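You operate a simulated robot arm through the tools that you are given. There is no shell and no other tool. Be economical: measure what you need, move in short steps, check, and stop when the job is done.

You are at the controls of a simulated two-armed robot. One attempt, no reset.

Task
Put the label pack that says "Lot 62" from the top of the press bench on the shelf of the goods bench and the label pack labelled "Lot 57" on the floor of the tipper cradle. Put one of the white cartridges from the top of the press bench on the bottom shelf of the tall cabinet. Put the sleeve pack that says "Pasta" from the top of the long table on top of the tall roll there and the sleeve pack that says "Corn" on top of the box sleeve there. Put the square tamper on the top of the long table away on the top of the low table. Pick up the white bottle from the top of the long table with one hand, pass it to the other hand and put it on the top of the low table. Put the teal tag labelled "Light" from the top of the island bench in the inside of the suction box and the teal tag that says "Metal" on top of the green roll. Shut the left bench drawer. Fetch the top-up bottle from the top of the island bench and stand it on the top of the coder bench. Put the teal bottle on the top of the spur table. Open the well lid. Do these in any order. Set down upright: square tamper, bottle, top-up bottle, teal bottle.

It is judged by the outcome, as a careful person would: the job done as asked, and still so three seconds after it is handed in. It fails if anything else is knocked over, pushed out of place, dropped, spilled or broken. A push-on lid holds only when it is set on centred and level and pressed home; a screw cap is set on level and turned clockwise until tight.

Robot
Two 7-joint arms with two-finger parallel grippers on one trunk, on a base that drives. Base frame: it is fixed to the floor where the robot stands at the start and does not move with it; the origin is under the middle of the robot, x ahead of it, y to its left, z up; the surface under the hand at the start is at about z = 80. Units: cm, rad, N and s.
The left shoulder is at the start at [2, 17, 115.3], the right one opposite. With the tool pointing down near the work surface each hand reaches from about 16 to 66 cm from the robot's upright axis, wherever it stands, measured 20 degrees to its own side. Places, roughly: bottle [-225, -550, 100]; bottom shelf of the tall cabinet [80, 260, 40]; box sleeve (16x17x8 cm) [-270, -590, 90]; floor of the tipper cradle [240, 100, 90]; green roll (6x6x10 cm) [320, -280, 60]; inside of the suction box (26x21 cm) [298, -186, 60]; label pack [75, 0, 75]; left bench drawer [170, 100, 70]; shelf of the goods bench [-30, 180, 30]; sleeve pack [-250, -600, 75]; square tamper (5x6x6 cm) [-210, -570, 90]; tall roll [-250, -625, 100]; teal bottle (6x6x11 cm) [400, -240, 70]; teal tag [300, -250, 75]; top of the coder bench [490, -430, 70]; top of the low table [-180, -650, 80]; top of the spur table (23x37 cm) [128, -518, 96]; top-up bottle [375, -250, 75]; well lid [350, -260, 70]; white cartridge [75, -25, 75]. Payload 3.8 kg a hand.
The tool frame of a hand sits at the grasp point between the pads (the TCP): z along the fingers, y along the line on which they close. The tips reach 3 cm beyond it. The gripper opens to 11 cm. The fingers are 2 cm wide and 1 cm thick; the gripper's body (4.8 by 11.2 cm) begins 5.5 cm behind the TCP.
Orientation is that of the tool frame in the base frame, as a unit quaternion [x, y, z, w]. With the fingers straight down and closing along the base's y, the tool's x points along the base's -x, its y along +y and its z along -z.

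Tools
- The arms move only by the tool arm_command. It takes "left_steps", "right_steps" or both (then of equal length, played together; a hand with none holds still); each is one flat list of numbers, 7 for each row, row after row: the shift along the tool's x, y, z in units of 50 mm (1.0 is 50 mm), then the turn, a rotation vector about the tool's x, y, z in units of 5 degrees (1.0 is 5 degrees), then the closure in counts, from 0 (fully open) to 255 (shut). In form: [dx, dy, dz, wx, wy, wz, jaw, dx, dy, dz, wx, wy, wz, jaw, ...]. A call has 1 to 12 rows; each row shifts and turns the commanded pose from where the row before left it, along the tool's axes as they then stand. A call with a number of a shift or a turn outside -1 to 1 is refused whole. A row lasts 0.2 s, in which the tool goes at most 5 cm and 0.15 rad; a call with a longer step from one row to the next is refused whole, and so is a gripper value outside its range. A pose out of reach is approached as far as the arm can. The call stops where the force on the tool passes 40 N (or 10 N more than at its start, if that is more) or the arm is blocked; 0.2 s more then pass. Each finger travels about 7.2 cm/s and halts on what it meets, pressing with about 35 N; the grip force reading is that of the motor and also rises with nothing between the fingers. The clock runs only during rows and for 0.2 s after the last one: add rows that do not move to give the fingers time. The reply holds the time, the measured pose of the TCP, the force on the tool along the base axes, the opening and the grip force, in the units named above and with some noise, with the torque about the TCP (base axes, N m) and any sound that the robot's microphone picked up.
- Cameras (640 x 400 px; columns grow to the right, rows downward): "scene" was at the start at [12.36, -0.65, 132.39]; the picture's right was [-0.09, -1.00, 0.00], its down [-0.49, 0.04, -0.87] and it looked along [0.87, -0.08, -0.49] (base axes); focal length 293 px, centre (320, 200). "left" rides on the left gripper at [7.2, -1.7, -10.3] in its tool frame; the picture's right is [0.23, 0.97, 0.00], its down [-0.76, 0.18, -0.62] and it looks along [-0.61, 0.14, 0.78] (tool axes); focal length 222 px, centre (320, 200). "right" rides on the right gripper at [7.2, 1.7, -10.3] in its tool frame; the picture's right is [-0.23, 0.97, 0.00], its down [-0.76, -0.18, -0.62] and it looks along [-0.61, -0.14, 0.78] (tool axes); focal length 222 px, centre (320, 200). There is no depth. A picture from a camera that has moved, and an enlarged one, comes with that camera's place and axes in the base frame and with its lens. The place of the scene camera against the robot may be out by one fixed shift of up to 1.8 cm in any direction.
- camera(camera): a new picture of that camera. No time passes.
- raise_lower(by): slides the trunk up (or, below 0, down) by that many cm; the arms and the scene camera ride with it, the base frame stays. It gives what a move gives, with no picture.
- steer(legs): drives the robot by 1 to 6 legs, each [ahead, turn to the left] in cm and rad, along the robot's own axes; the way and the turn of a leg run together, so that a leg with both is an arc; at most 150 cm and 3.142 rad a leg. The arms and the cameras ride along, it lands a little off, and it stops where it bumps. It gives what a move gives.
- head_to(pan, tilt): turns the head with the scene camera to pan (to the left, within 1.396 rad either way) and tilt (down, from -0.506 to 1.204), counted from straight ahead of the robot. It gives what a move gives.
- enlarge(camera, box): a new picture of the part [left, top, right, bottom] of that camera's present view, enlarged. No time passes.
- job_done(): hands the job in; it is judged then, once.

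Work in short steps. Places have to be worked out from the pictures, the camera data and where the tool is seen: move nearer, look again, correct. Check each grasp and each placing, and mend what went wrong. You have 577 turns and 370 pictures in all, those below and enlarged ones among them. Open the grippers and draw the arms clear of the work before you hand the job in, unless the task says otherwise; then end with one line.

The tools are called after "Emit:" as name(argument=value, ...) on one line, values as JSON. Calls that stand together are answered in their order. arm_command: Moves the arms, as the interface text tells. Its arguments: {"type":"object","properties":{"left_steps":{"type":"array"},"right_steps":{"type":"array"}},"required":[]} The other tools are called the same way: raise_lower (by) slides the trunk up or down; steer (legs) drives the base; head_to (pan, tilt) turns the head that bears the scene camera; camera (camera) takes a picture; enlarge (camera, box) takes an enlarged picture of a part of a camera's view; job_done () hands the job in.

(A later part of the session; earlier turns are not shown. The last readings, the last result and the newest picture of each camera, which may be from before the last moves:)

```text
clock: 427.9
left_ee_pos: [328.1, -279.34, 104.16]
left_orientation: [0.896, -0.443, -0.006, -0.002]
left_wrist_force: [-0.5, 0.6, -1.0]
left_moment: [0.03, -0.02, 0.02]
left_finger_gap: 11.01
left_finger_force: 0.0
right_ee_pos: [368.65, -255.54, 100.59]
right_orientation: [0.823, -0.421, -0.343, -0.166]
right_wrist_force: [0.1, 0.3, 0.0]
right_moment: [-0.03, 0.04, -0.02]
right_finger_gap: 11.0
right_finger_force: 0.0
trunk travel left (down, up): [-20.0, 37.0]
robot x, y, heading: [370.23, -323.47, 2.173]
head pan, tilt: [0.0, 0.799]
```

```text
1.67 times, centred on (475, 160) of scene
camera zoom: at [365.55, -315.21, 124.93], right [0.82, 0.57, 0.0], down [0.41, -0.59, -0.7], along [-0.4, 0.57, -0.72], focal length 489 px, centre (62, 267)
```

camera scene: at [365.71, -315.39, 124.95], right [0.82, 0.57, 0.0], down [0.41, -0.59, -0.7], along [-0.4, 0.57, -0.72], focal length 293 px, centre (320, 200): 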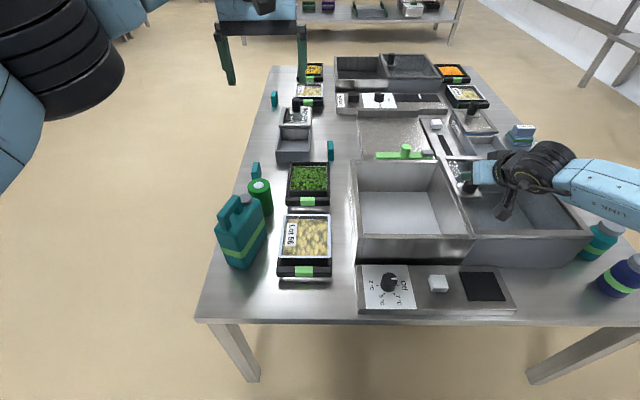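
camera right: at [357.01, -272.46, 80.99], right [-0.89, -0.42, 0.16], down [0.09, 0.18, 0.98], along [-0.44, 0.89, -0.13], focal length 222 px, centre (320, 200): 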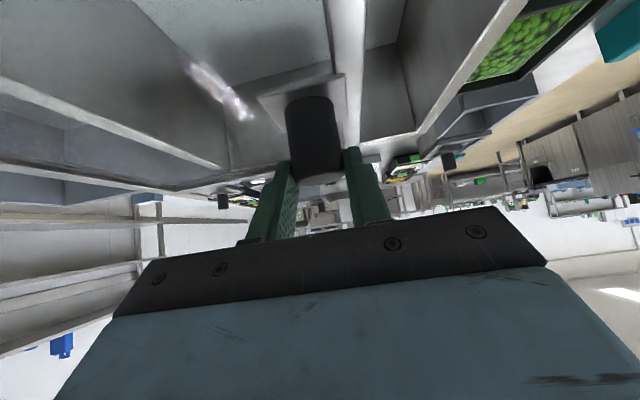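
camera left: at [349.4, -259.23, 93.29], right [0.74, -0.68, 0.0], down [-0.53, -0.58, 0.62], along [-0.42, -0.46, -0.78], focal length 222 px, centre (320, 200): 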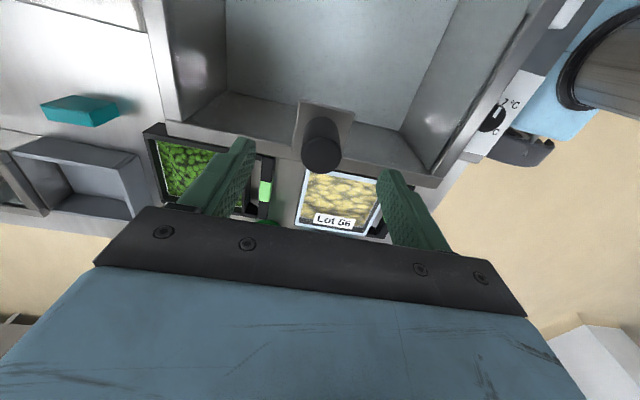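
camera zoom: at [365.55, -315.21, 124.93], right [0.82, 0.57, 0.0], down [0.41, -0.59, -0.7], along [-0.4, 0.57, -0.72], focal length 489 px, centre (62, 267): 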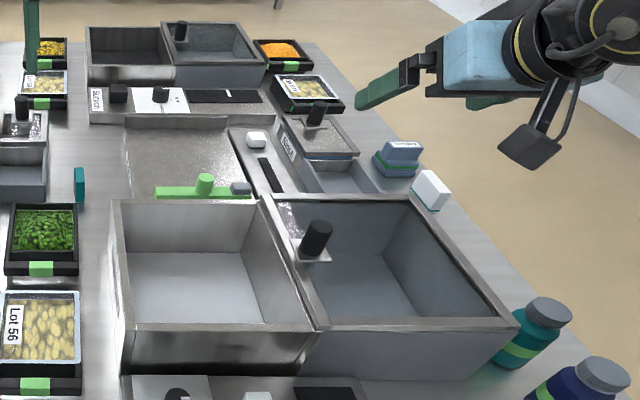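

The well lid is open, resting like its neighbour. Now the tags: I drive round to the low-u side to read their labels.

Emit:
steer(legs=[[-15, 0], [0, 1.566], [73, 0], [0, -1.571], [112, 0], [0, -1.571]])

Emit:
head_to(pan=0.0, tilt=0.6)

Emit:
camera(camera="scene")

```text
clock: 449.6
left_ee_pos: [302.84, -242.34, 104.1]
left_orientation: [-0.302, 0.953, 0.003, 0.007]
left_wrist_force: [-0.4, 0.1, 0.0]
left_moment: [0.03, 0.02, 0.03]
left_finger_gap: 11.0
left_finger_force: 0.1
right_ee_pos: [324.99, -283.74, 100.7]
right_orientation: [-0.265, 0.885, 0.118, 0.364]
right_wrist_force: [0.5, -0.2, 0.3]
right_moment: [0.03, -0.01, 0.01]
right_finger_gap: 11.02
right_finger_force: 0.0
trunk travel left (down, up): [-20.0, 37.0]
robot x, y, heading: [256.65, -282.0, 0.564]
head pan, tilt: [0.0, 0.799]
```

```text
clock: 450.3
left_ee_pos: [302.76, -242.44, 104.14]
left_orientation: [-0.303, 0.953, 0.004, 0.007]
left_wrist_force: [-0.4, 0.6, -0.1]
left_moment: [-0.01, -0.04, -0.04]
left_finger_gap: 10.99
left_finger_force: 0.1
right_ee_pos: [325.03, -283.75, 100.7]
right_orientation: [-0.266, 0.885, 0.118, 0.364]
right_wrist_force: [-0.9, 1.0, -0.1]
right_moment: [0.0, -0.03, 0.02]
right_finger_gap: 11.01
right_finger_force: 0.0
trunk travel left (down, up): [-20.0, 37.0]
robot x, y, heading: [256.45, -282.58, 0.563]
head pan, tilt: [0.0, 0.6]
```

```text
239 pictures are left
camera scene: at [267.15, -276.59, 126.61], right [0.54, -0.84, 0.0], down [-0.48, -0.3, -0.82], along [0.7, 0.44, -0.57], focal length 293 px, centre (320, 200)
```

scene: 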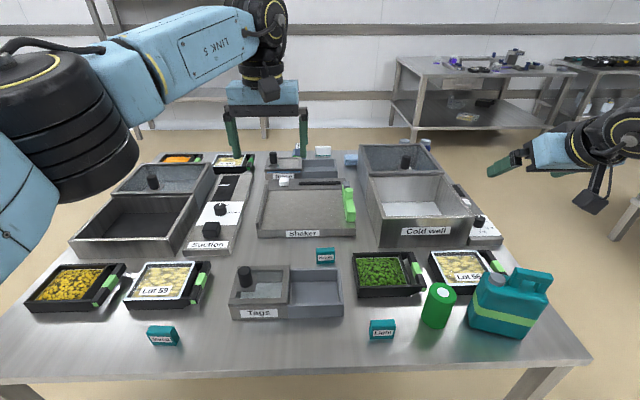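

Labels face this side. I enlarge the tags.

Emit:
enlarge(camera="scene", box=[130, 230, 410, 360])

Emit:
enlarge(camera="scene", box=[300, 230, 410, 350])

```text
2.29 times, centred on (270, 295) of scene
camera zoom: at [267.15, -276.59, 126.61], right [0.54, -0.84, 0.0], down [-0.48, -0.3, -0.82], along [0.7, 0.44, -0.57], focal length 670 px, centre (434, -17)
```

zoom: 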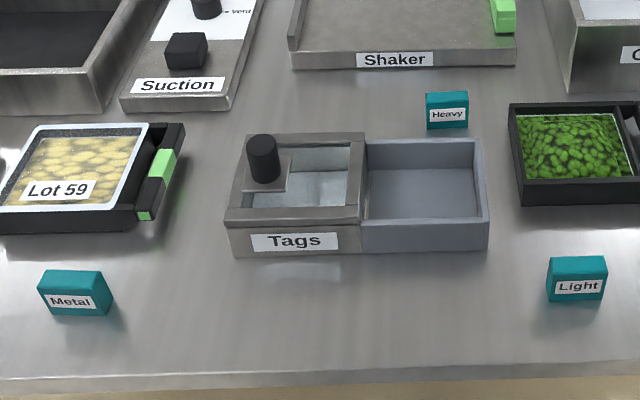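

```text
3.33 times, centred on (355, 290) of scene
camera zoom: at [267.15, -276.59, 126.61], right [0.54, -0.84, 0.0], down [-0.48, -0.3, -0.82], along [0.7, 0.44, -0.57], focal length 978 px, centre (203, -100)
```

zoom: 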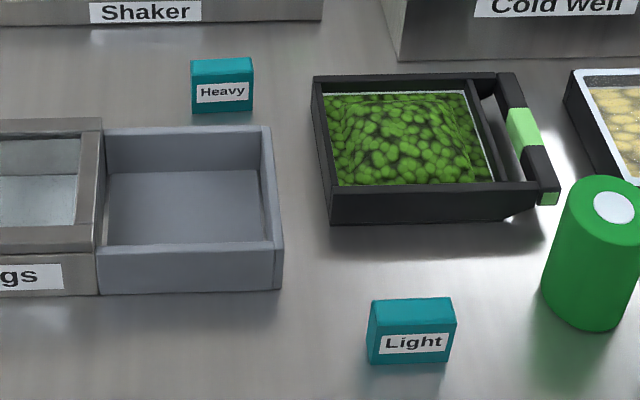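

Tags read: "Metal" is front-left (≈u 102, w 346), "Light" front-right (≈u 102, w 395), "Heavy" behind. I set the right hand vertical and turn the left hand 90°, so it can grip a tag by its thickness.

Emit:
arm_command(left_steps=[0, 0, 0, 0, 0, -1, 0, 0, 0, 0, 0, 0, -1, 0, 0, 0, 0, 0, 0, -1, 0, 0, 0, 0, 0, 0, -1, 0, 0, 0, 0, 0, 0, -1, 0, 0, 0, 0, 0, 0, -1, 0, 0, 0, 0, 0, 0, -1, 0, 0, 0, 0, 0, 0, -1, 0, 0, 0, 0, 0, 0, -1, 0], right_steps=[0, 0, 0, 0, 1, 0, 0, 0, 0, 0, 0, 1, 0, 0, 0, 0, 0, 0, 1, 0, 0, 0, 0, 0, 0, 1, 0, 0, 0, 0, 0, 0, 1, 0, 0, 0, 0, 0, 0, 1, 0, 0, 0, 0, 0, 0, 1, 0, 0, 0, 0, 0, 0, 1, 0, 0, 0, 0, 0, 0, 0.8, 0, 0])

Emit:
arm_command(left_steps=[0, 0, 0, 0, 0, -1, 0, 0, 0, 0, 0, 0, -1, 0, 0, 0, 0, 0, 0, -1, 0, 0, 0, 0, 0, 0, -1, 0, 0, 0, 0, 0, 0, -1, 0, 0, 0, 0, 0, 0, -1, 0, 0, 0, 0, 0, 0, -1, 0, 0, 0, 0, 0, 0, -1, 0, 0, 0, 0, 0, 0, -1, 0])

Emit:
camera(camera="right")

Emit:
camera(camera="left")

```text
clock: 452.3
left_ee_pos: [302.74, -242.16, 104.03]
left_orientation: [-0.644, 0.765, 0.0, 0.008]
left_wrist_force: [-0.2, -0.3, -0.4]
left_moment: [-0.02, -0.01, -0.01]
left_finger_gap: 11.0
left_finger_force: 0.1
right_ee_pos: [325.05, -283.88, 100.67]
right_orientation: [-0.291, 0.957, 0.009, 0.004]
right_wrist_force: [-0.4, 1.8, 0.2]
right_moment: [-0.03, -0.01, 0.0]
right_finger_gap: 10.99
right_finger_force: 0.0
trunk travel left (down, up): [-20.0, 37.0]
robot x, y, heading: [256.77, -282.54, 0.571]
head pan, tilt: [0.0, 0.6]
```

```text
clock: 454.3
left_ee_pos: [302.6, -242.27, 104.12]
left_orientation: [0.888, -0.459, 0.003, -0.008]
left_wrist_force: [-0.3, -0.1, 1.1]
left_moment: [-0.02, 0.02, 0.02]
left_finger_gap: 10.99
left_finger_force: 0.0
right_ee_pos: [324.87, -283.71, 100.68]
right_orientation: [-0.291, 0.957, 0.01, 0.007]
right_wrist_force: [-0.1, -0.8, -0.8]
right_moment: [-0.02, 0.0, -0.02]
right_finger_gap: 10.98
right_finger_force: 0.2
trunk travel left (down, up): [-20.0, 37.0]
robot x, y, heading: [256.66, -282.87, 0.566]
head pan, tilt: [0.0, 0.6]
```

```text
236 pictures are left
camera right: at [317.9, -286.66, 110.87], right [-0.35, 0.94, 0.02], down [0.73, 0.26, 0.63], along [0.59, 0.24, -0.77], focal length 222 px, centre (320, 200)
```

right: 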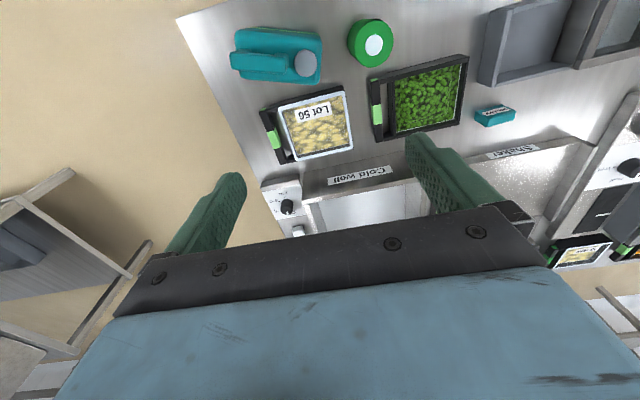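

```text
235 pictures are left
camera left: at [308.1, -247.35, 114.36], right [-0.66, -0.75, -0.02], down [-0.59, 0.51, 0.62], along [-0.46, 0.42, -0.78], focal length 222 px, centre (320, 200)
```

left: 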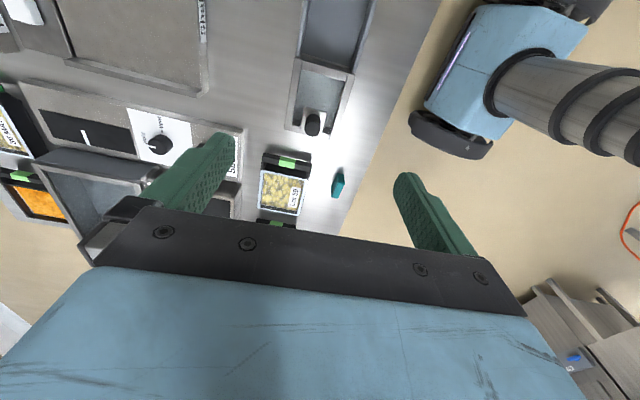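

Left hand: I move over the Metal tag at about (280.8,-228.3).

Emit:
arm_command(left_steps=[-0.8, 0.34, 0.3, 0, 0, 0, 60, -0.8, 0.34, 0.3, 0, 0, 0, 60, -0.8, 0.34, 0.3, 0, 0, 0, 60, -0.8, 0.34, 0.3, 0, 0, 0, 60, -0.8, 0.34, 0.3, 0, 0, 0, 60, -0.8, 0.34, 0.3, 0, 0, 0, 60])

Emit:
camera(camera="left")

```text
clock: 455.7
left_ee_pos: [280.46, -228.53, 95.32]
left_orientation: [0.887, -0.461, 0.004, -0.008]
left_wrist_force: [-0.6, 1.0, -0.5]
left_moment: [0.01, -0.04, -0.03]
left_finger_gap: 8.41
left_finger_force: 0.0
right_ee_pos: [324.9, -283.77, 100.84]
right_orientation: [-0.29, 0.957, 0.009, 0.006]
right_wrist_force: [-0.6, -0.2, -0.4]
right_moment: [0.02, -0.01, 0.02]
right_finger_gap: 10.99
right_finger_force: 0.1
trunk travel left (down, up): [-20.0, 37.0]
robot x, y, heading: [256.96, -282.75, 0.568]
head pan, tilt: [0.0, 0.6]
```

```text
234 pictures are left
camera left: at [285.84, -233.62, 105.55], right [-0.67, -0.75, -0.02], down [-0.59, 0.51, 0.62], along [-0.45, 0.42, -0.78], focal length 222 px, centre (320, 200)
```

left: 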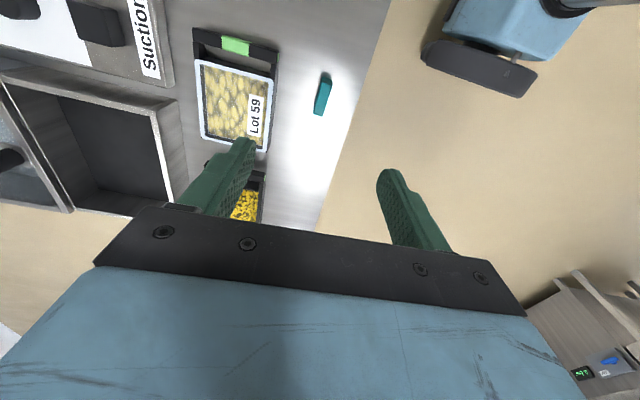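

Emit:
arm_command(left_steps=[-0.3, 0.06, 0.6, 0, 0, -0.8, 60, 0, 0, 0.9, 0, 0, 0, 60, 0, 0, 0.9, 0, 0, 0, 60, 0, 0, 0.9, 0, 0, 0, 60, 0, 0, 0.9, 0, 0, 0, 60, 0, 0, 0.5, 0, 0, 0, 90])

Emit:
camera(camera="left")

```text
clock: 457.1
left_ee_pos: [279.78, -227.15, 71.35]
left_orientation: [0.903, -0.43, 0.002, -0.007]
left_wrist_force: [1.0, 0.1, 0.7]
left_moment: [-0.02, -0.01, 0.0]
left_finger_gap: 7.12
left_finger_force: 0.1
right_ee_pos: [324.91, -283.83, 100.64]
right_orientation: [-0.291, 0.957, 0.01, 0.005]
right_wrist_force: [-0.2, 0.2, 0.0]
right_moment: [-0.03, 0.0, 0.0]
right_finger_gap: 10.98
right_finger_force: 0.0
trunk travel left (down, up): [-20.0, 37.0]
robot x, y, heading: [256.47, -282.55, 0.567]
head pan, tilt: [0.0, 0.6]
```

```text
233 pictures are left
camera left: at [285.51, -231.8, 81.75], right [-0.61, -0.79, -0.02], down [-0.63, 0.47, 0.62], along [-0.48, 0.39, -0.78], focal length 222 px, centre (320, 200)
```

left: 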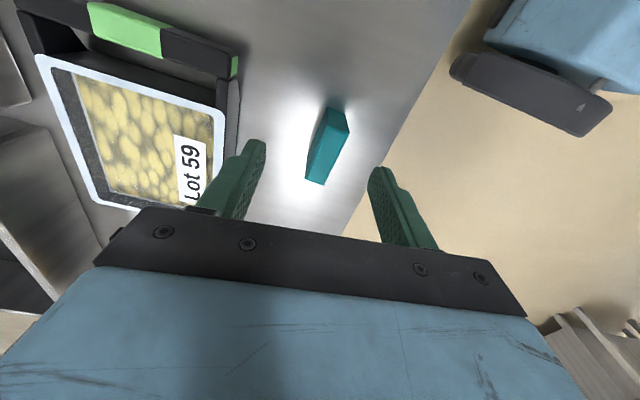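

Yaw correction the other way, then descend and close.

Emit:
arm_command(left_steps=[0, 0, 0.2, 0, 0, 0.75, 90, 0, 0, 0.6, 0, 0, 0, 90, 0, 0, 0.32, 0, 0, 0, 90, 0, 0, 0, 0, 0, 0, 170, 0, 0, 0, 0, 0, 0, 255, 0, 0, 0, 0, 0, 0, 255, 0, 0, 0, 0, 0, 0, 255])

Emit:
camera(camera="left")

```text
clock: 458.7
left_ee_pos: [279.97, -227.23, 65.98]
left_orientation: [0.889, -0.459, 0.003, -0.007]
left_wrist_force: [1.2, -0.5, -1.6]
left_moment: [0.01, 0.02, 0.02]
left_finger_gap: 1.78
left_finger_force: 35.2
right_ee_pos: [324.99, -283.71, 100.69]
right_orientation: [-0.291, 0.957, 0.01, 0.006]
right_wrist_force: [0.0, -0.2, -0.4]
right_moment: [0.0, -0.02, 0.02]
right_finger_gap: 11.0
right_finger_force: 0.0
trunk travel left (down, up): [-20.0, 37.0]
robot x, y, heading: [256.65, -282.68, 0.567]
head pan, tilt: [0.0, 0.6]
```

```text
232 pictures are left
camera left: at [285.32, -232.16, 76.22], right [-0.66, -0.75, -0.02], down [-0.59, 0.51, 0.62], along [-0.46, 0.42, -0.78], focal length 222 px, centre (320, 200)
```

left: 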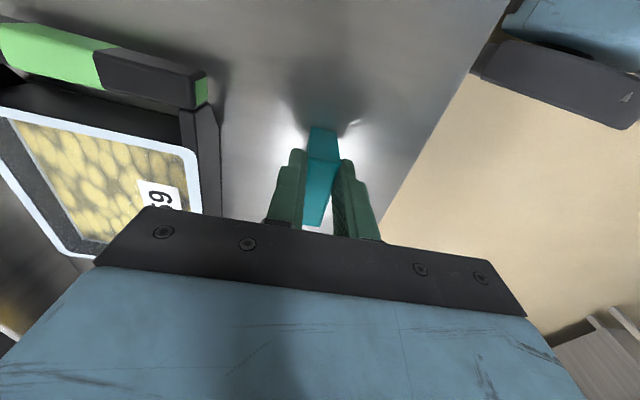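

Metal gripped (1.8 cm thick). I lift it and bring the right hand over the Light tag.

Emit:
arm_command(left_steps=[0, 0, -0.3, 0, 0, 0, 255, 0, 0, -0.8, 0, 0, 0, 255, 0, 0, -0.9, 0, 0, 0, 255, 0, 0, -0.9, 0, 0, 0, 255, 0, 0, -0.9, 0, 0, 0, 255, 0, 0, -0.9, 0, 0, 0, 255, 0, 0, -0.9, 0, 0, 0, 255], right_steps=[0.2, 0.7, 0.2, 0, 0, 0, 0, 0.2, 0.7, 0.2, 0, 0, 0, 0, 0.2, 0.7, 0.2, 0, 0, 0, 0, 0.2, 0.7, 0.2, 0, 0, 0, 0, 0.2, 0.7, 0.2, 0, 0, 0, 0, 0.16, 0.7, 0.2, 0, 0, 0, 0, 0, 0.36, 0, 0, 0, 0, 0])

Emit:
camera(camera="right")

```text
clock: 460.3
left_ee_pos: [279.72, -227.18, 93.74]
left_orientation: [0.888, -0.459, 0.002, -0.008]
left_wrist_force: [-0.1, 0.5, -1.1]
left_moment: [-0.03, 0.01, -0.03]
left_finger_gap: 1.81
left_finger_force: 35.1
right_ee_pos: [307.69, -267.97, 94.91]
right_orientation: [-0.291, 0.957, 0.01, 0.006]
right_wrist_force: [0.1, -1.1, 0.3]
right_moment: [0.0, 0.01, 0.01]
right_finger_gap: 11.0
right_finger_force: 0.1
trunk travel left (down, up): [-20.0, 37.0]
robot x, y, heading: [256.59, -282.64, 0.569]
head pan, tilt: [0.0, 0.6]
```

```text
231 pictures are left
camera right: at [300.55, -270.78, 105.05], right [-0.35, 0.94, 0.02], down [0.73, 0.26, 0.63], along [0.59, 0.24, -0.77], focal length 222 px, centre (320, 200)
```

right: 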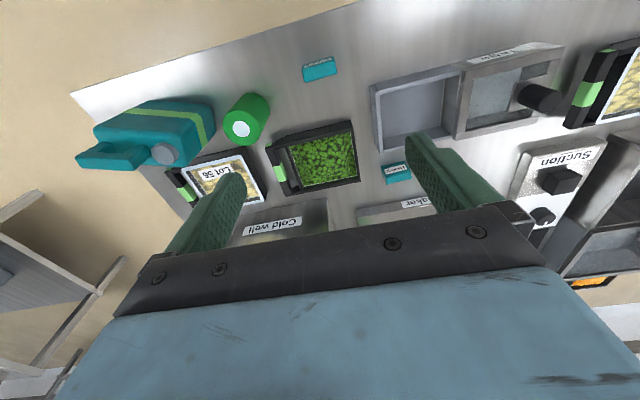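

Emit:
arm_command(right_steps=[0.34, 0, 0.6, 0, 0, 0, 0, 0, 0, 0.9, 0, 0, 0, 0, 0, 0, 0.9, 0, 0, 0, 0, 0, 0, 0.9, 0, 0, 0, 0, 0, 0, 0.9, 0, 0, 0, 0])

Emit:
camera(camera="right")

```text
clock: 461.5
left_ee_pos: [279.83, -227.17, 93.7]
left_orientation: [0.889, -0.458, 0.004, -0.007]
left_wrist_force: [-0.3, 1.0, -0.2]
left_moment: [0.04, -0.01, 0.01]
left_finger_gap: 1.82
left_finger_force: 35.3
right_ee_pos: [306.25, -268.48, 73.9]
right_orientation: [-0.291, 0.957, 0.011, 0.006]
right_wrist_force: [-0.1, 0.2, 0.3]
right_moment: [-0.03, -0.02, -0.01]
right_finger_gap: 11.01
right_finger_force: 0.0
trunk travel left (down, up): [-20.0, 37.0]
robot x, y, heading: [256.44, -282.61, 0.566]
head pan, tilt: [0.0, 0.6]
```

```text
230 pictures are left
camera right: at [299.23, -271.32, 83.97], right [-0.35, 0.94, 0.02], down [0.73, 0.26, 0.63], along [0.59, 0.24, -0.77], focal length 222 px, centre (320, 200)
```

right: 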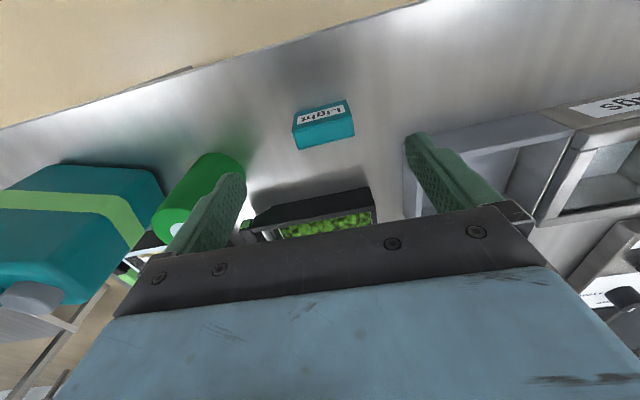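

Over the tag; small shift, descend, close.

Emit:
arm_command(right_steps=[0, 0.12, 0.4, 0, 0, 0, 50, 0, 0, 0.7, 0, 0, 0, 50, 0, 0, 0.5, 0, 0, 0, 50, 0, 0, 0, 0, 0, 0, 150, 0, 0, 0, 0, 0, 0, 255, 0, 0, 0, 0, 0, 0, 255])

Emit:
arm_command(right_steps=[0, 0, -0.3, 0, 0, 0, 255, 0, 0, -0.8, 0, 0, 0, 255, 0, 0, -0.9, 0, 0, 0, 255, 0, 0, -0.9, 0, 0, 0, 255, 0, 0, -0.9, 0, 0, 0, 255, 0, 0, -0.9, 0, 0, 0, 255, 0, 0, -0.9, 0, 0, 0, 255])

Emit:
camera(camera="right")

Emit:
camera(camera="scene")

```text
clock: 462.9
left_ee_pos: [279.83, -227.28, 93.62]
left_orientation: [0.889, -0.458, 0.003, -0.007]
left_wrist_force: [0.0, -0.6, 0.2]
left_moment: [0.01, -0.01, 0.03]
left_finger_gap: 1.79
left_finger_force: 34.7
right_ee_pos: [306.0, -267.7, 65.74]
right_orientation: [-0.29, 0.957, 0.01, 0.005]
right_wrist_force: [0.0, 0.1, -0.5]
right_moment: [0.0, -0.01, -0.01]
right_finger_gap: 5.3
right_finger_force: 34.5
trunk travel left (down, up): [-20.0, 37.0]
robot x, y, heading: [256.27, -282.6, 0.572]
head pan, tilt: [0.0, 0.6]
```

```text
clock: 464.5
left_ee_pos: [279.72, -227.19, 93.89]
left_orientation: [0.889, -0.459, 0.003, -0.007]
left_wrist_force: [-0.8, 0.2, 0.3]
left_moment: [-0.03, 0.01, 0.0]
left_finger_gap: 1.79
left_finger_force: 35.5
right_ee_pos: [305.68, -268.7, 93.77]
right_orientation: [-0.29, 0.957, 0.01, 0.007]
right_wrist_force: [0.5, 0.4, -0.7]
right_moment: [0.03, 0.01, -0.02]
right_finger_gap: 5.33
right_finger_force: 35.1
trunk travel left (down, up): [-20.0, 37.0]
robot x, y, heading: [256.85, -282.57, 0.565]
head pan, tilt: [0.0, 0.6]
```

```text
229 pictures are left
camera right: at [298.57, -271.46, 103.89], right [-0.35, 0.94, 0.02], down [0.73, 0.26, 0.63], along [0.59, 0.24, -0.77], focal length 222 px, centre (320, 200)
```

right: 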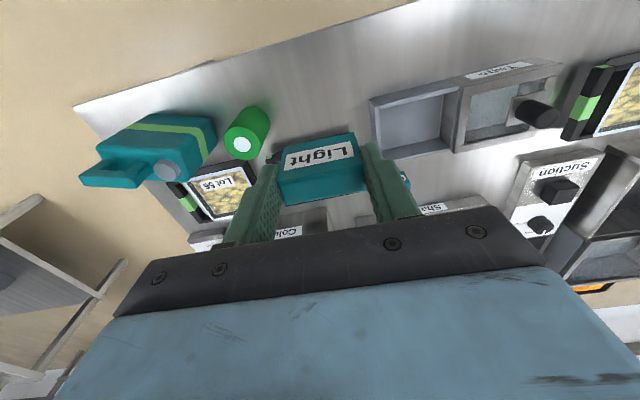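

```text
228 pictures are left
camera scene: at [267.12, -276.59, 126.61], right [0.54, -0.84, 0.0], down [-0.48, -0.3, -0.83], along [0.7, 0.44, -0.56], focal length 293 px, centre (320, 200)
```

scene: 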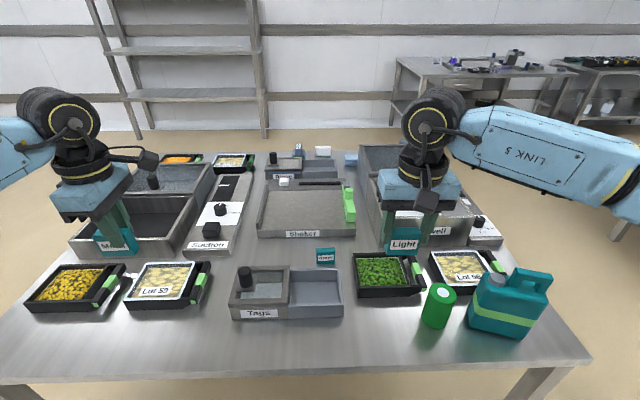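

Both tags are in hand. Metal goes on the green roll at about (318,-276.8), top z≈72. I shift the base 50 cm along so the left hand can reach it.

Emit:
steer(legs=[[0, -1.539], [50, 0], [0, 1.571]])

Emit:
camera(camera="scene")

Emit:
camera(camera="left")

```text
clock: 475.0
left_ee_pos: [306.07, -266.87, 93.62]
left_orientation: [0.901, -0.433, 0.003, -0.008]
left_wrist_force: [-0.6, 1.2, -0.1]
left_moment: [0.0, -0.01, 0.02]
left_finger_gap: 1.8
left_finger_force: 34.6
right_ee_pos: [334.24, -306.63, 93.66]
right_orientation: [-0.318, 0.948, 0.01, 0.004]
right_wrist_force: [-0.1, -0.2, 0.0]
right_moment: [0.02, -0.05, 0.0]
right_finger_gap: 5.31
right_finger_force: 34.5
trunk travel left (down, up): [-20.0, 37.0]
robot x, y, heading: [286.25, -323.56, 0.619]
head pan, tilt: [0.0, 0.6]
```

```text
227 pictures are left
camera scene: at [296.23, -316.88, 126.61], right [0.59, -0.81, 0.0], down [-0.46, -0.33, -0.83], along [0.67, 0.48, -0.56], focal length 293 px, centre (320, 200)
```

scene: 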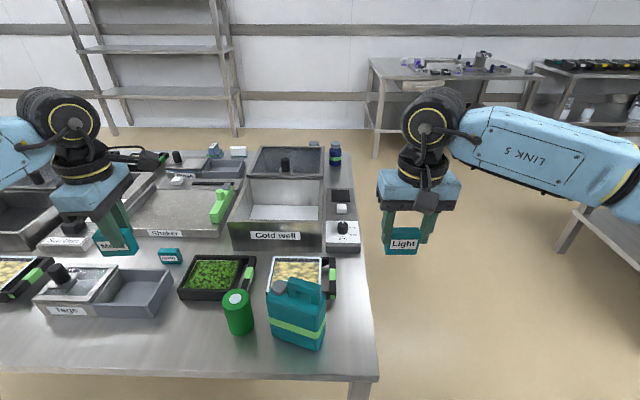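

```text
226 pictures are left
camera left: at [311.63, -271.5, 104.0], right [-0.62, -0.79, -0.02], down [-0.62, 0.48, 0.62], along [-0.48, 0.39, -0.78], focal length 222 px, centre (320, 200)
```

left: 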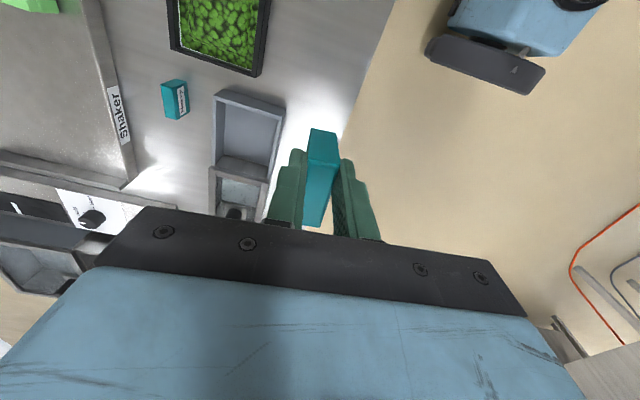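

The jug beside the roll would be too near my camera pod in this twisted pose. Since the roll is round, I turn the hand back to its natural yaw (pod toward me) before placing.

Emit:
arm_command(left_steps=[0, 0, 0, 0, 0, 1, 255, 0, 0, 0, 0, 0, 1, 255, 0, 0, 0, 0, 0, 1, 255, 0, 0, 0, 0, 0, 1, 255, 0, 0, 0, 0, 0, 1, 255, 0, 0, 0, 0, 0, 1, 255, 0, 0, 0, 0, 0, 1, 255, 0, 0, 0, 0, 0, 1, 255, 0, 0, 0, 0, 0, 1, 255])

Emit:
arm_command(left_steps=[0, 0, 0, 0, 0, 1, 255, 0, 0, 0, 0, 0, 1, 255, 0, 0, 0, 0, 0, 1, 255, 0, 0, 0, 0, 0, 1, 255, 0, 0, 0, 0, 0, 1, 255, 0, 0, 0, 0, 0, 1, 255, 0, 0, 0, 0, 0, 1, 255, 0, 0, 0, 0, 0, 1, 255, 0, 0, 0, 0, 0, 1, 255])

Emit:
camera(camera="left")

```text
clock: 477.0
left_ee_pos: [306.08, -266.83, 93.74]
left_orientation: [-0.667, 0.745, 0.0, 0.008]
left_wrist_force: [0.2, -0.3, -0.4]
left_moment: [-0.02, 0.02, 0.0]
left_finger_gap: 1.78
left_finger_force: 35.5
right_ee_pos: [334.22, -306.7, 93.72]
right_orientation: [-0.318, 0.948, 0.01, 0.005]
right_wrist_force: [-0.6, 0.6, 0.5]
right_moment: [-0.02, -0.02, -0.01]
right_finger_gap: 5.31
right_finger_force: 34.6
trunk travel left (down, up): [-20.0, 37.0]
robot x, y, heading: [286.26, -323.54, 0.625]
head pan, tilt: [0.0, 0.6]
```

```text
clock: 479.0
left_ee_pos: [306.01, -266.84, 93.69]
left_orientation: [-0.331, 0.944, 0.003, 0.007]
left_wrist_force: [0.8, 0.8, -0.2]
left_moment: [-0.01, -0.02, 0.02]
left_finger_gap: 1.8
left_finger_force: 35.0
right_ee_pos: [334.23, -306.54, 93.61]
right_orientation: [-0.318, 0.948, 0.009, 0.004]
right_wrist_force: [-0.1, 1.2, 0.0]
right_moment: [0.03, 0.01, -0.03]
right_finger_gap: 5.29
right_finger_force: 35.0
trunk travel left (down, up): [-20.0, 37.0]
robot x, y, heading: [286.27, -323.51, 0.624]
head pan, tilt: [0.0, 0.6]
```

```text
225 pictures are left
camera left: at [301.19, -272.76, 103.88], right [-0.79, 0.62, 0.0], down [0.48, 0.61, 0.64], along [0.39, 0.5, -0.77], focal length 222 px, centre (320, 200)
```

left: 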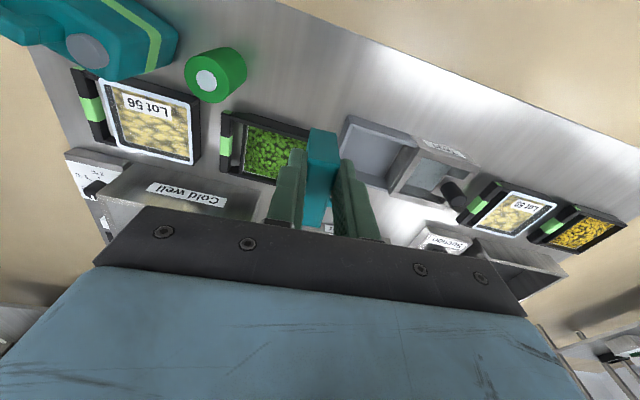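

Both wrist views put the roll's top centre at about (316.4,-276.8). I move over it.

Emit:
arm_command(left_steps=[-0.1, -0.72, 0, 0, 0, 0, 255, -0.1, -0.72, 0, 0, 0, 0, 255, -0.1, -0.72, 0, 0, 0, 0, 255, -0.1, -0.7, 0, 0, 0, 0, 255])

Emit:
camera(camera="left")

Emit:
camera(camera="scene")

```text
clock: 480.0
left_ee_pos: [316.57, -276.87, 93.67]
left_orientation: [-0.332, 0.943, 0.004, 0.006]
left_wrist_force: [0.1, 0.1, -0.4]
left_moment: [0.01, 0.04, 0.04]
left_finger_gap: 1.82
left_finger_force: 34.6
right_ee_pos: [334.21, -306.56, 93.64]
right_orientation: [-0.318, 0.948, 0.01, 0.005]
right_wrist_force: [-0.2, 0.1, -0.7]
right_moment: [-0.01, -0.02, 0.0]
right_finger_gap: 5.3
right_finger_force: 34.8
trunk travel left (down, up): [-20.0, 37.0]
robot x, y, heading: [286.1, -323.53, 0.626]
head pan, tilt: [0.0, 0.6]
```

```text
224 pictures are left
camera left: at [311.79, -282.78, 103.84], right [-0.79, 0.62, 0.0], down [0.48, 0.61, 0.64], along [0.39, 0.5, -0.77], focal length 222 px, centre (320, 200)
```

left: 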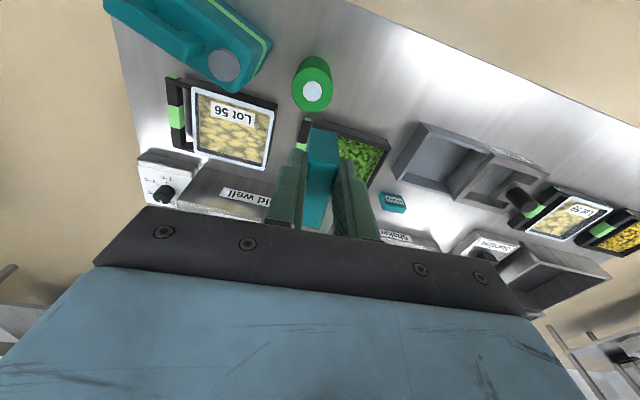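

```text
223 pictures are left
camera scene: at [296.28, -316.93, 126.61], right [0.59, -0.81, 0.0], down [-0.46, -0.33, -0.82], along [0.67, 0.48, -0.57], focal length 293 px, centre (320, 200)
```

scene: 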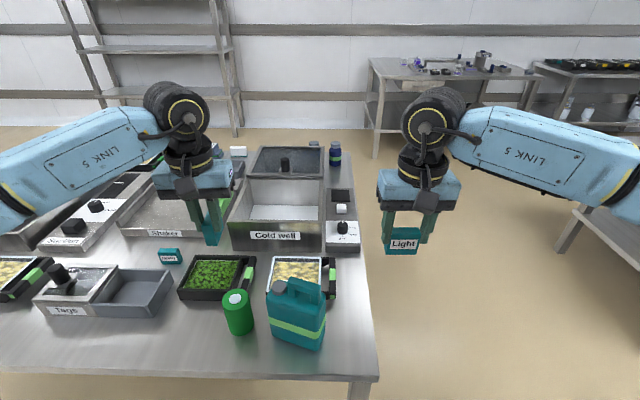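

Small correction, then down to just above the roll.

Emit:
arm_command(left_steps=[0.12, -0.16, 0.5, 0, 0, 0, 255, 0, 0, 0.8, 0, 0, 0, 255, 0, 0, 0.8, 0, 0, 0, 255, 0, 0, 0.7, 0, 0, 0, 255])

Emit:
camera(camera="left")

Emit:
enlarge(camera="scene", box=[140, 170, 360, 360])

```text
clock: 481.0
left_ee_pos: [316.71, -277.68, 79.63]
left_orientation: [-0.331, 0.944, 0.003, 0.007]
left_wrist_force: [-0.3, -0.3, 0.2]
left_moment: [-0.03, 0.0, 0.02]
left_finger_gap: 1.8
left_finger_force: 35.1
right_ee_pos: [334.26, -306.63, 93.76]
right_orientation: [-0.318, 0.948, 0.01, 0.005]
right_wrist_force: [0.4, 0.0, -0.8]
right_moment: [-0.04, 0.05, 0.0]
right_finger_gap: 5.3
right_finger_force: 34.3
trunk travel left (down, up): [-20.0, 37.0]
robot x, y, heading: [286.0, -323.68, 0.625]
head pan, tilt: [0.0, 0.6]
```

```text
222 pictures are left
camera left: at [311.9, -283.59, 89.76], right [-0.79, 0.62, 0.0], down [0.48, 0.61, 0.64], along [0.39, 0.5, -0.77], focal length 222 px, centre (320, 200)
```

left: 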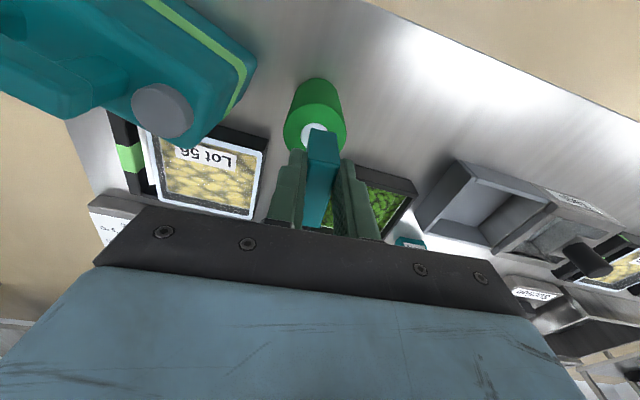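

```text
2.11 times, centred on (250, 265) of scene
camera zoom: at [296.24, -316.88, 126.61], right [0.59, -0.81, 0.0], down [-0.46, -0.33, -0.82], along [0.67, 0.48, -0.57], focal length 617 px, centre (467, 63)
```

zoom: 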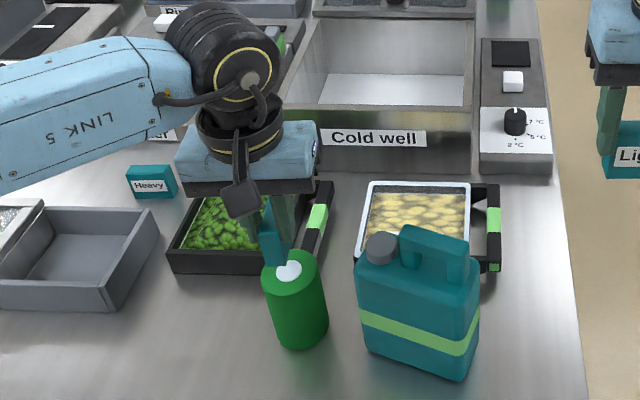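

Emit:
enlarge(camera="left", box=[260, 60, 380, 220])

Emit:
enlarge(camera="scene", box=[210, 220, 310, 345])

```text
2.50 times, centred on (320, 140) of left
camera zoom: at [311.9, -283.59, 89.76], right [-0.79, 0.62, 0.0], down [0.48, 0.61, 0.64], along [0.39, 0.5, -0.77], focal length 555 px, centre (320, 350)
```

zoom: 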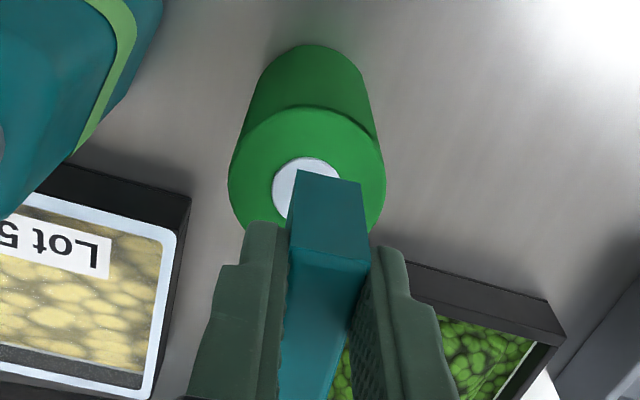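

```text
3.20 times, centred on (260, 282) of scene
camera zoom: at [296.24, -316.88, 126.61], right [0.59, -0.81, 0.0], down [-0.46, -0.33, -0.82], along [0.67, 0.48, -0.57], focal length 938 px, centre (512, -64)
```

zoom: 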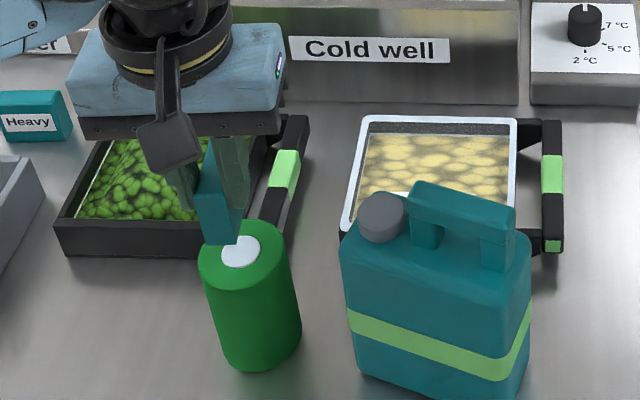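

The roll's top is about 3–4 cm below the tag and well centred. A hair of correction and lower gently until contact.

Emit:
arm_command(left_steps=[-0.06, 0, 0.2, 0, 0, 0, 255, 0, 0, 0.2, 0, 0, 0, 255, 0, 0, 0.1, 0, 0, 0, 255, 0, 0, 0.06, 0, 0, 0, 255, 0, 0, 0.06, 0, 0, 0, 255])

Emit:
enlarge(camera="scene", box=[210, 220, 310, 345])

Emit:
enlarge(camera="left", box=[260, 60, 380, 220])

```text
clock: 482.2
left_ee_pos: [316.92, -277.4, 76.51]
left_orientation: [-0.331, 0.944, 0.004, 0.007]
left_wrist_force: [0.0, 0.7, 0.6]
left_moment: [0.02, -0.05, -0.02]
left_finger_gap: 1.82
left_finger_force: 34.9
right_ee_pos: [334.2, -306.61, 93.71]
right_orientation: [-0.318, 0.948, 0.009, 0.005]
right_wrist_force: [-1.4, 0.7, -0.4]
right_moment: [0.01, 0.02, 0.05]
right_finger_gap: 5.29
right_finger_force: 35.3
trunk travel left (down, up): [-20.0, 37.0]
robot x, y, heading: [286.05, -323.38, 0.622]
head pan, tilt: [0.0, 0.6]
```

```text
3.20 times, centred on (260, 282) of scene
camera zoom: at [296.24, -316.89, 126.61], right [0.59, -0.81, 0.0], down [-0.46, -0.33, -0.83], along [0.67, 0.48, -0.56], focal length 938 px, centre (512, -64)
```

zoom: 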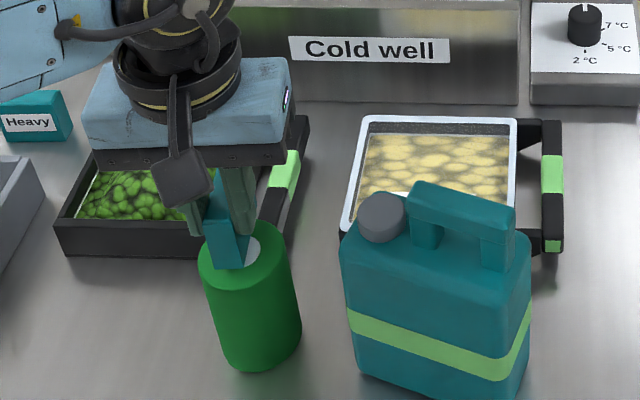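

```text
2.50 times, centred on (320, 140) of left
camera zoom: at [312.16, -283.27, 86.7], right [-0.79, 0.62, 0.0], down [0.48, 0.61, 0.64], along [0.39, 0.5, -0.77], focal length 555 px, centre (320, 350)
```

zoom: 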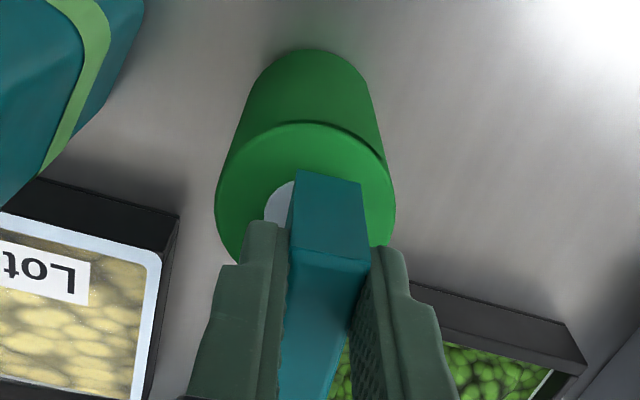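

The tag needs about 0.8 cm more to the +w side and 0.5 cm nearer to me. I correct and recheck.

Emit:
arm_command(left_steps=[0.09, -0.16, 0, 0, 0, 0, 255, 0, 0, 0.1, 0, 0, 0, 255])

Emit:
enlarge(camera="scene", box=[210, 220, 310, 345])

Emit:
enlarge(camera="left", box=[260, 60, 380, 220])

```text
clock: 482.8
left_ee_pos: [317.22, -278.24, 76.06]
left_orientation: [-0.331, 0.943, 0.004, 0.007]
left_wrist_force: [-0.7, -0.4, -0.7]
left_moment: [-0.01, 0.0, 0.02]
left_finger_gap: 1.79
left_finger_force: 35.4
right_ee_pos: [334.12, -306.56, 93.76]
right_orientation: [-0.318, 0.948, 0.01, 0.006]
right_wrist_force: [0.0, 0.0, -1.6]
right_moment: [-0.01, -0.01, 0.03]
right_finger_gap: 5.31
right_finger_force: 35.3
trunk travel left (down, up): [-20.0, 37.0]
robot x, y, heading: [286.13, -323.31, 0.623]
head pan, tilt: [0.0, 0.6]
```

```text
3.20 times, centred on (260, 282) of scene
camera zoom: at [296.24, -316.88, 126.61], right [0.59, -0.81, 0.0], down [-0.46, -0.33, -0.83], along [0.67, 0.48, -0.56], focal length 938 px, centre (512, -64)
```

zoom: 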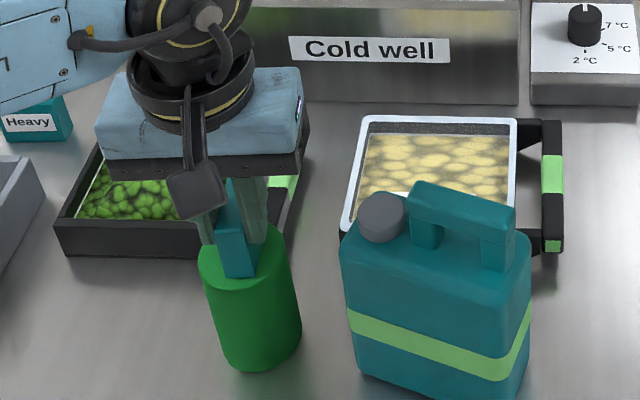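

```text
2.50 times, centred on (320, 140) of left
camera zoom: at [312.31, -284.13, 86.26], right [-0.79, 0.62, 0.0], down [0.48, 0.61, 0.64], along [0.39, 0.5, -0.77], focal length 555 px, centre (320, 350)
```

zoom: 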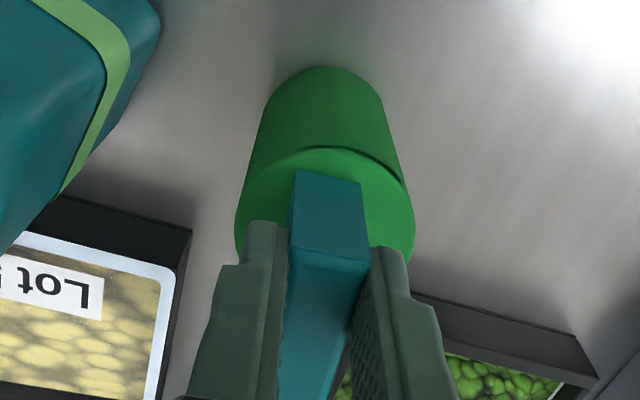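

Centred now. Lower in fine steps to contact.

Emit:
arm_command(left_steps=[0, 0, 0.06, 0, 0, 0, 255, 0, 0, 0.06, 0, 0, 0, 255, 0, 0, 0.05, 0, 0, 0, 255, 0, 0, 0.05, 0, 0, 0, 255])

Emit:
enlarge(camera="scene", box=[210, 220, 310, 345])

```text
clock: 483.8
left_ee_pos: [317.23, -278.35, 75.58]
left_orientation: [-0.332, 0.943, 0.004, 0.012]
left_wrist_force: [-4.2, 1.5, 34.5]
left_moment: [0.22, 0.08, 0.09]
left_finger_gap: 1.82
left_finger_force: 35.4
right_ee_pos: [334.1, -306.8, 93.63]
right_orientation: [-0.318, 0.948, 0.012, 0.007]
right_wrist_force: [-0.2, 0.2, 0.5]
right_moment: [0.01, -0.05, 0.0]
right_finger_gap: 5.3
right_finger_force: 35.0
trunk travel left (down, up): [-20.0, 37.0]
robot x, y, heading: [285.88, -323.42, 0.624]
head pan, tilt: [0.0, 0.6]
```

```text
3.20 times, centred on (260, 282) of scene
camera zoom: at [296.05, -317.1, 126.66], right [0.59, -0.81, 0.0], down [-0.46, -0.33, -0.83], along [0.67, 0.48, -0.56], focal length 938 px, centre (512, -64)
```

zoom: 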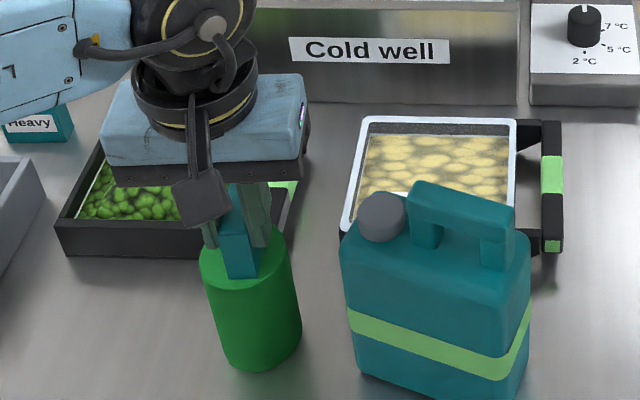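

Contact. Ease up slightly, open gently, lift away.

Emit:
arm_command(left_steps=[0, 0, -0.04, 0, 0, 0, 255, 0, 0, 0, 0, 0, 0, 235, 0, 0, 0, 0, 0, 0, 215, 0, 0, 0, 0, 0, 0, 190, 0, 0, 0, 0, 0, 0, 160, 0, 0, 0, 0, 0, 0, 160, 0, 0, -0.3, 0, 0, 0, 160, 0, 0, -0.6, 0, 0, 0, 160, 0, 0, -0.9, 0, 0, 0, 160, 0, 0, -0.9, 0, 0, 0, 160])

Emit:
enlarge(camera="scene", box=[190, 200, 350, 345])

Emit:
camera(camera="left")

```text
clock: 486.0
left_ee_pos: [316.76, -278.52, 88.83]
left_orientation: [-0.331, 0.944, 0.004, 0.007]
left_wrist_force: [0.5, -0.7, -0.2]
left_moment: [-0.01, -0.02, -0.01]
left_finger_gap: 4.11
left_finger_force: 0.1
right_ee_pos: [334.24, -306.57, 93.71]
right_orientation: [-0.318, 0.948, 0.01, 0.006]
right_wrist_force: [-0.4, 1.1, 0.4]
right_moment: [0.0, 0.0, 0.01]
right_finger_gap: 5.3
right_finger_force: 35.1
trunk travel left (down, up): [-20.0, 37.0]
robot x, y, heading: [286.39, -323.0, 0.622]
head pan, tilt: [0.0, 0.6]
```

```text
2.76 times, centred on (270, 272) of scene
camera zoom: at [296.22, -316.92, 126.61], right [0.59, -0.81, 0.0], down [-0.46, -0.33, -0.83], along [0.67, 0.48, -0.56], focal length 809 px, centre (458, 0)
```

zoom: 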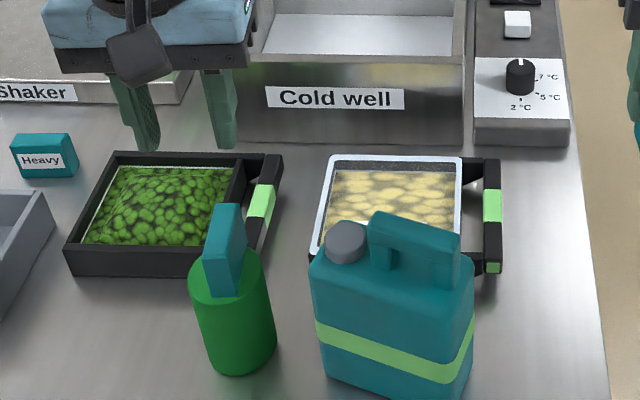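

```text
212 pictures are left
camera left: at [312.06, -284.49, 98.98], right [-0.79, 0.62, 0.0], down [0.48, 0.61, 0.64], along [0.39, 0.5, -0.77], focal length 222 px, centre (320, 200)
```

left: 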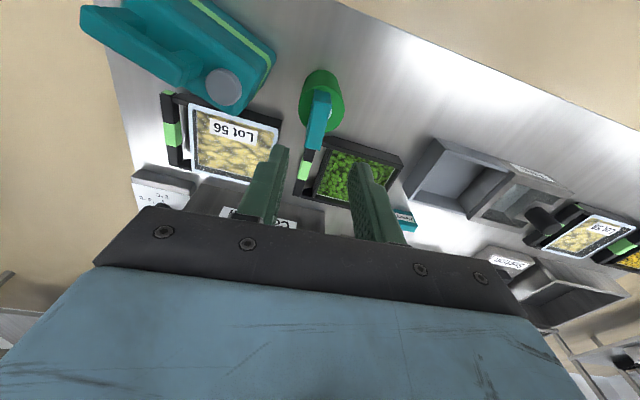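

Emit:
enlarge(camera="left", box=[270, 50, 370, 170])

Emit:
enlarge(camera="scene", box=[220, 255, 280, 345])

```text
3.33 times, centred on (320, 110) of left
camera zoom: at [312.06, -284.49, 98.98], right [-0.79, 0.62, 0.0], down [0.48, 0.61, 0.64], along [0.39, 0.5, -0.77], focal length 740 px, centre (320, 500)
```

zoom: 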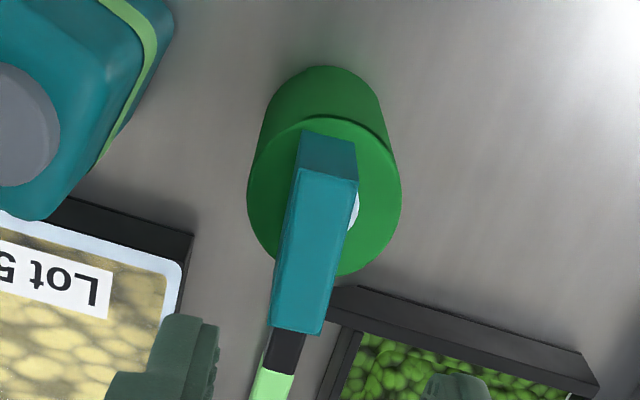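

```text
4.44 times, centred on (250, 300) of scene
camera zoom: at [296.22, -316.92, 126.61], right [0.59, -0.81, 0.0], down [-0.46, -0.33, -0.83], along [0.67, 0.48, -0.56], focal length 1303 px, centre (631, -244)
```

zoom: 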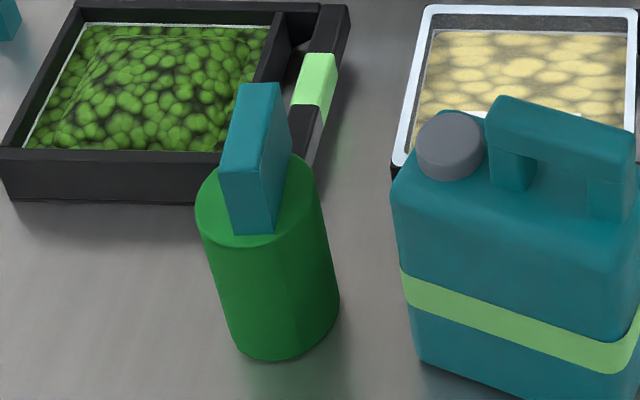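

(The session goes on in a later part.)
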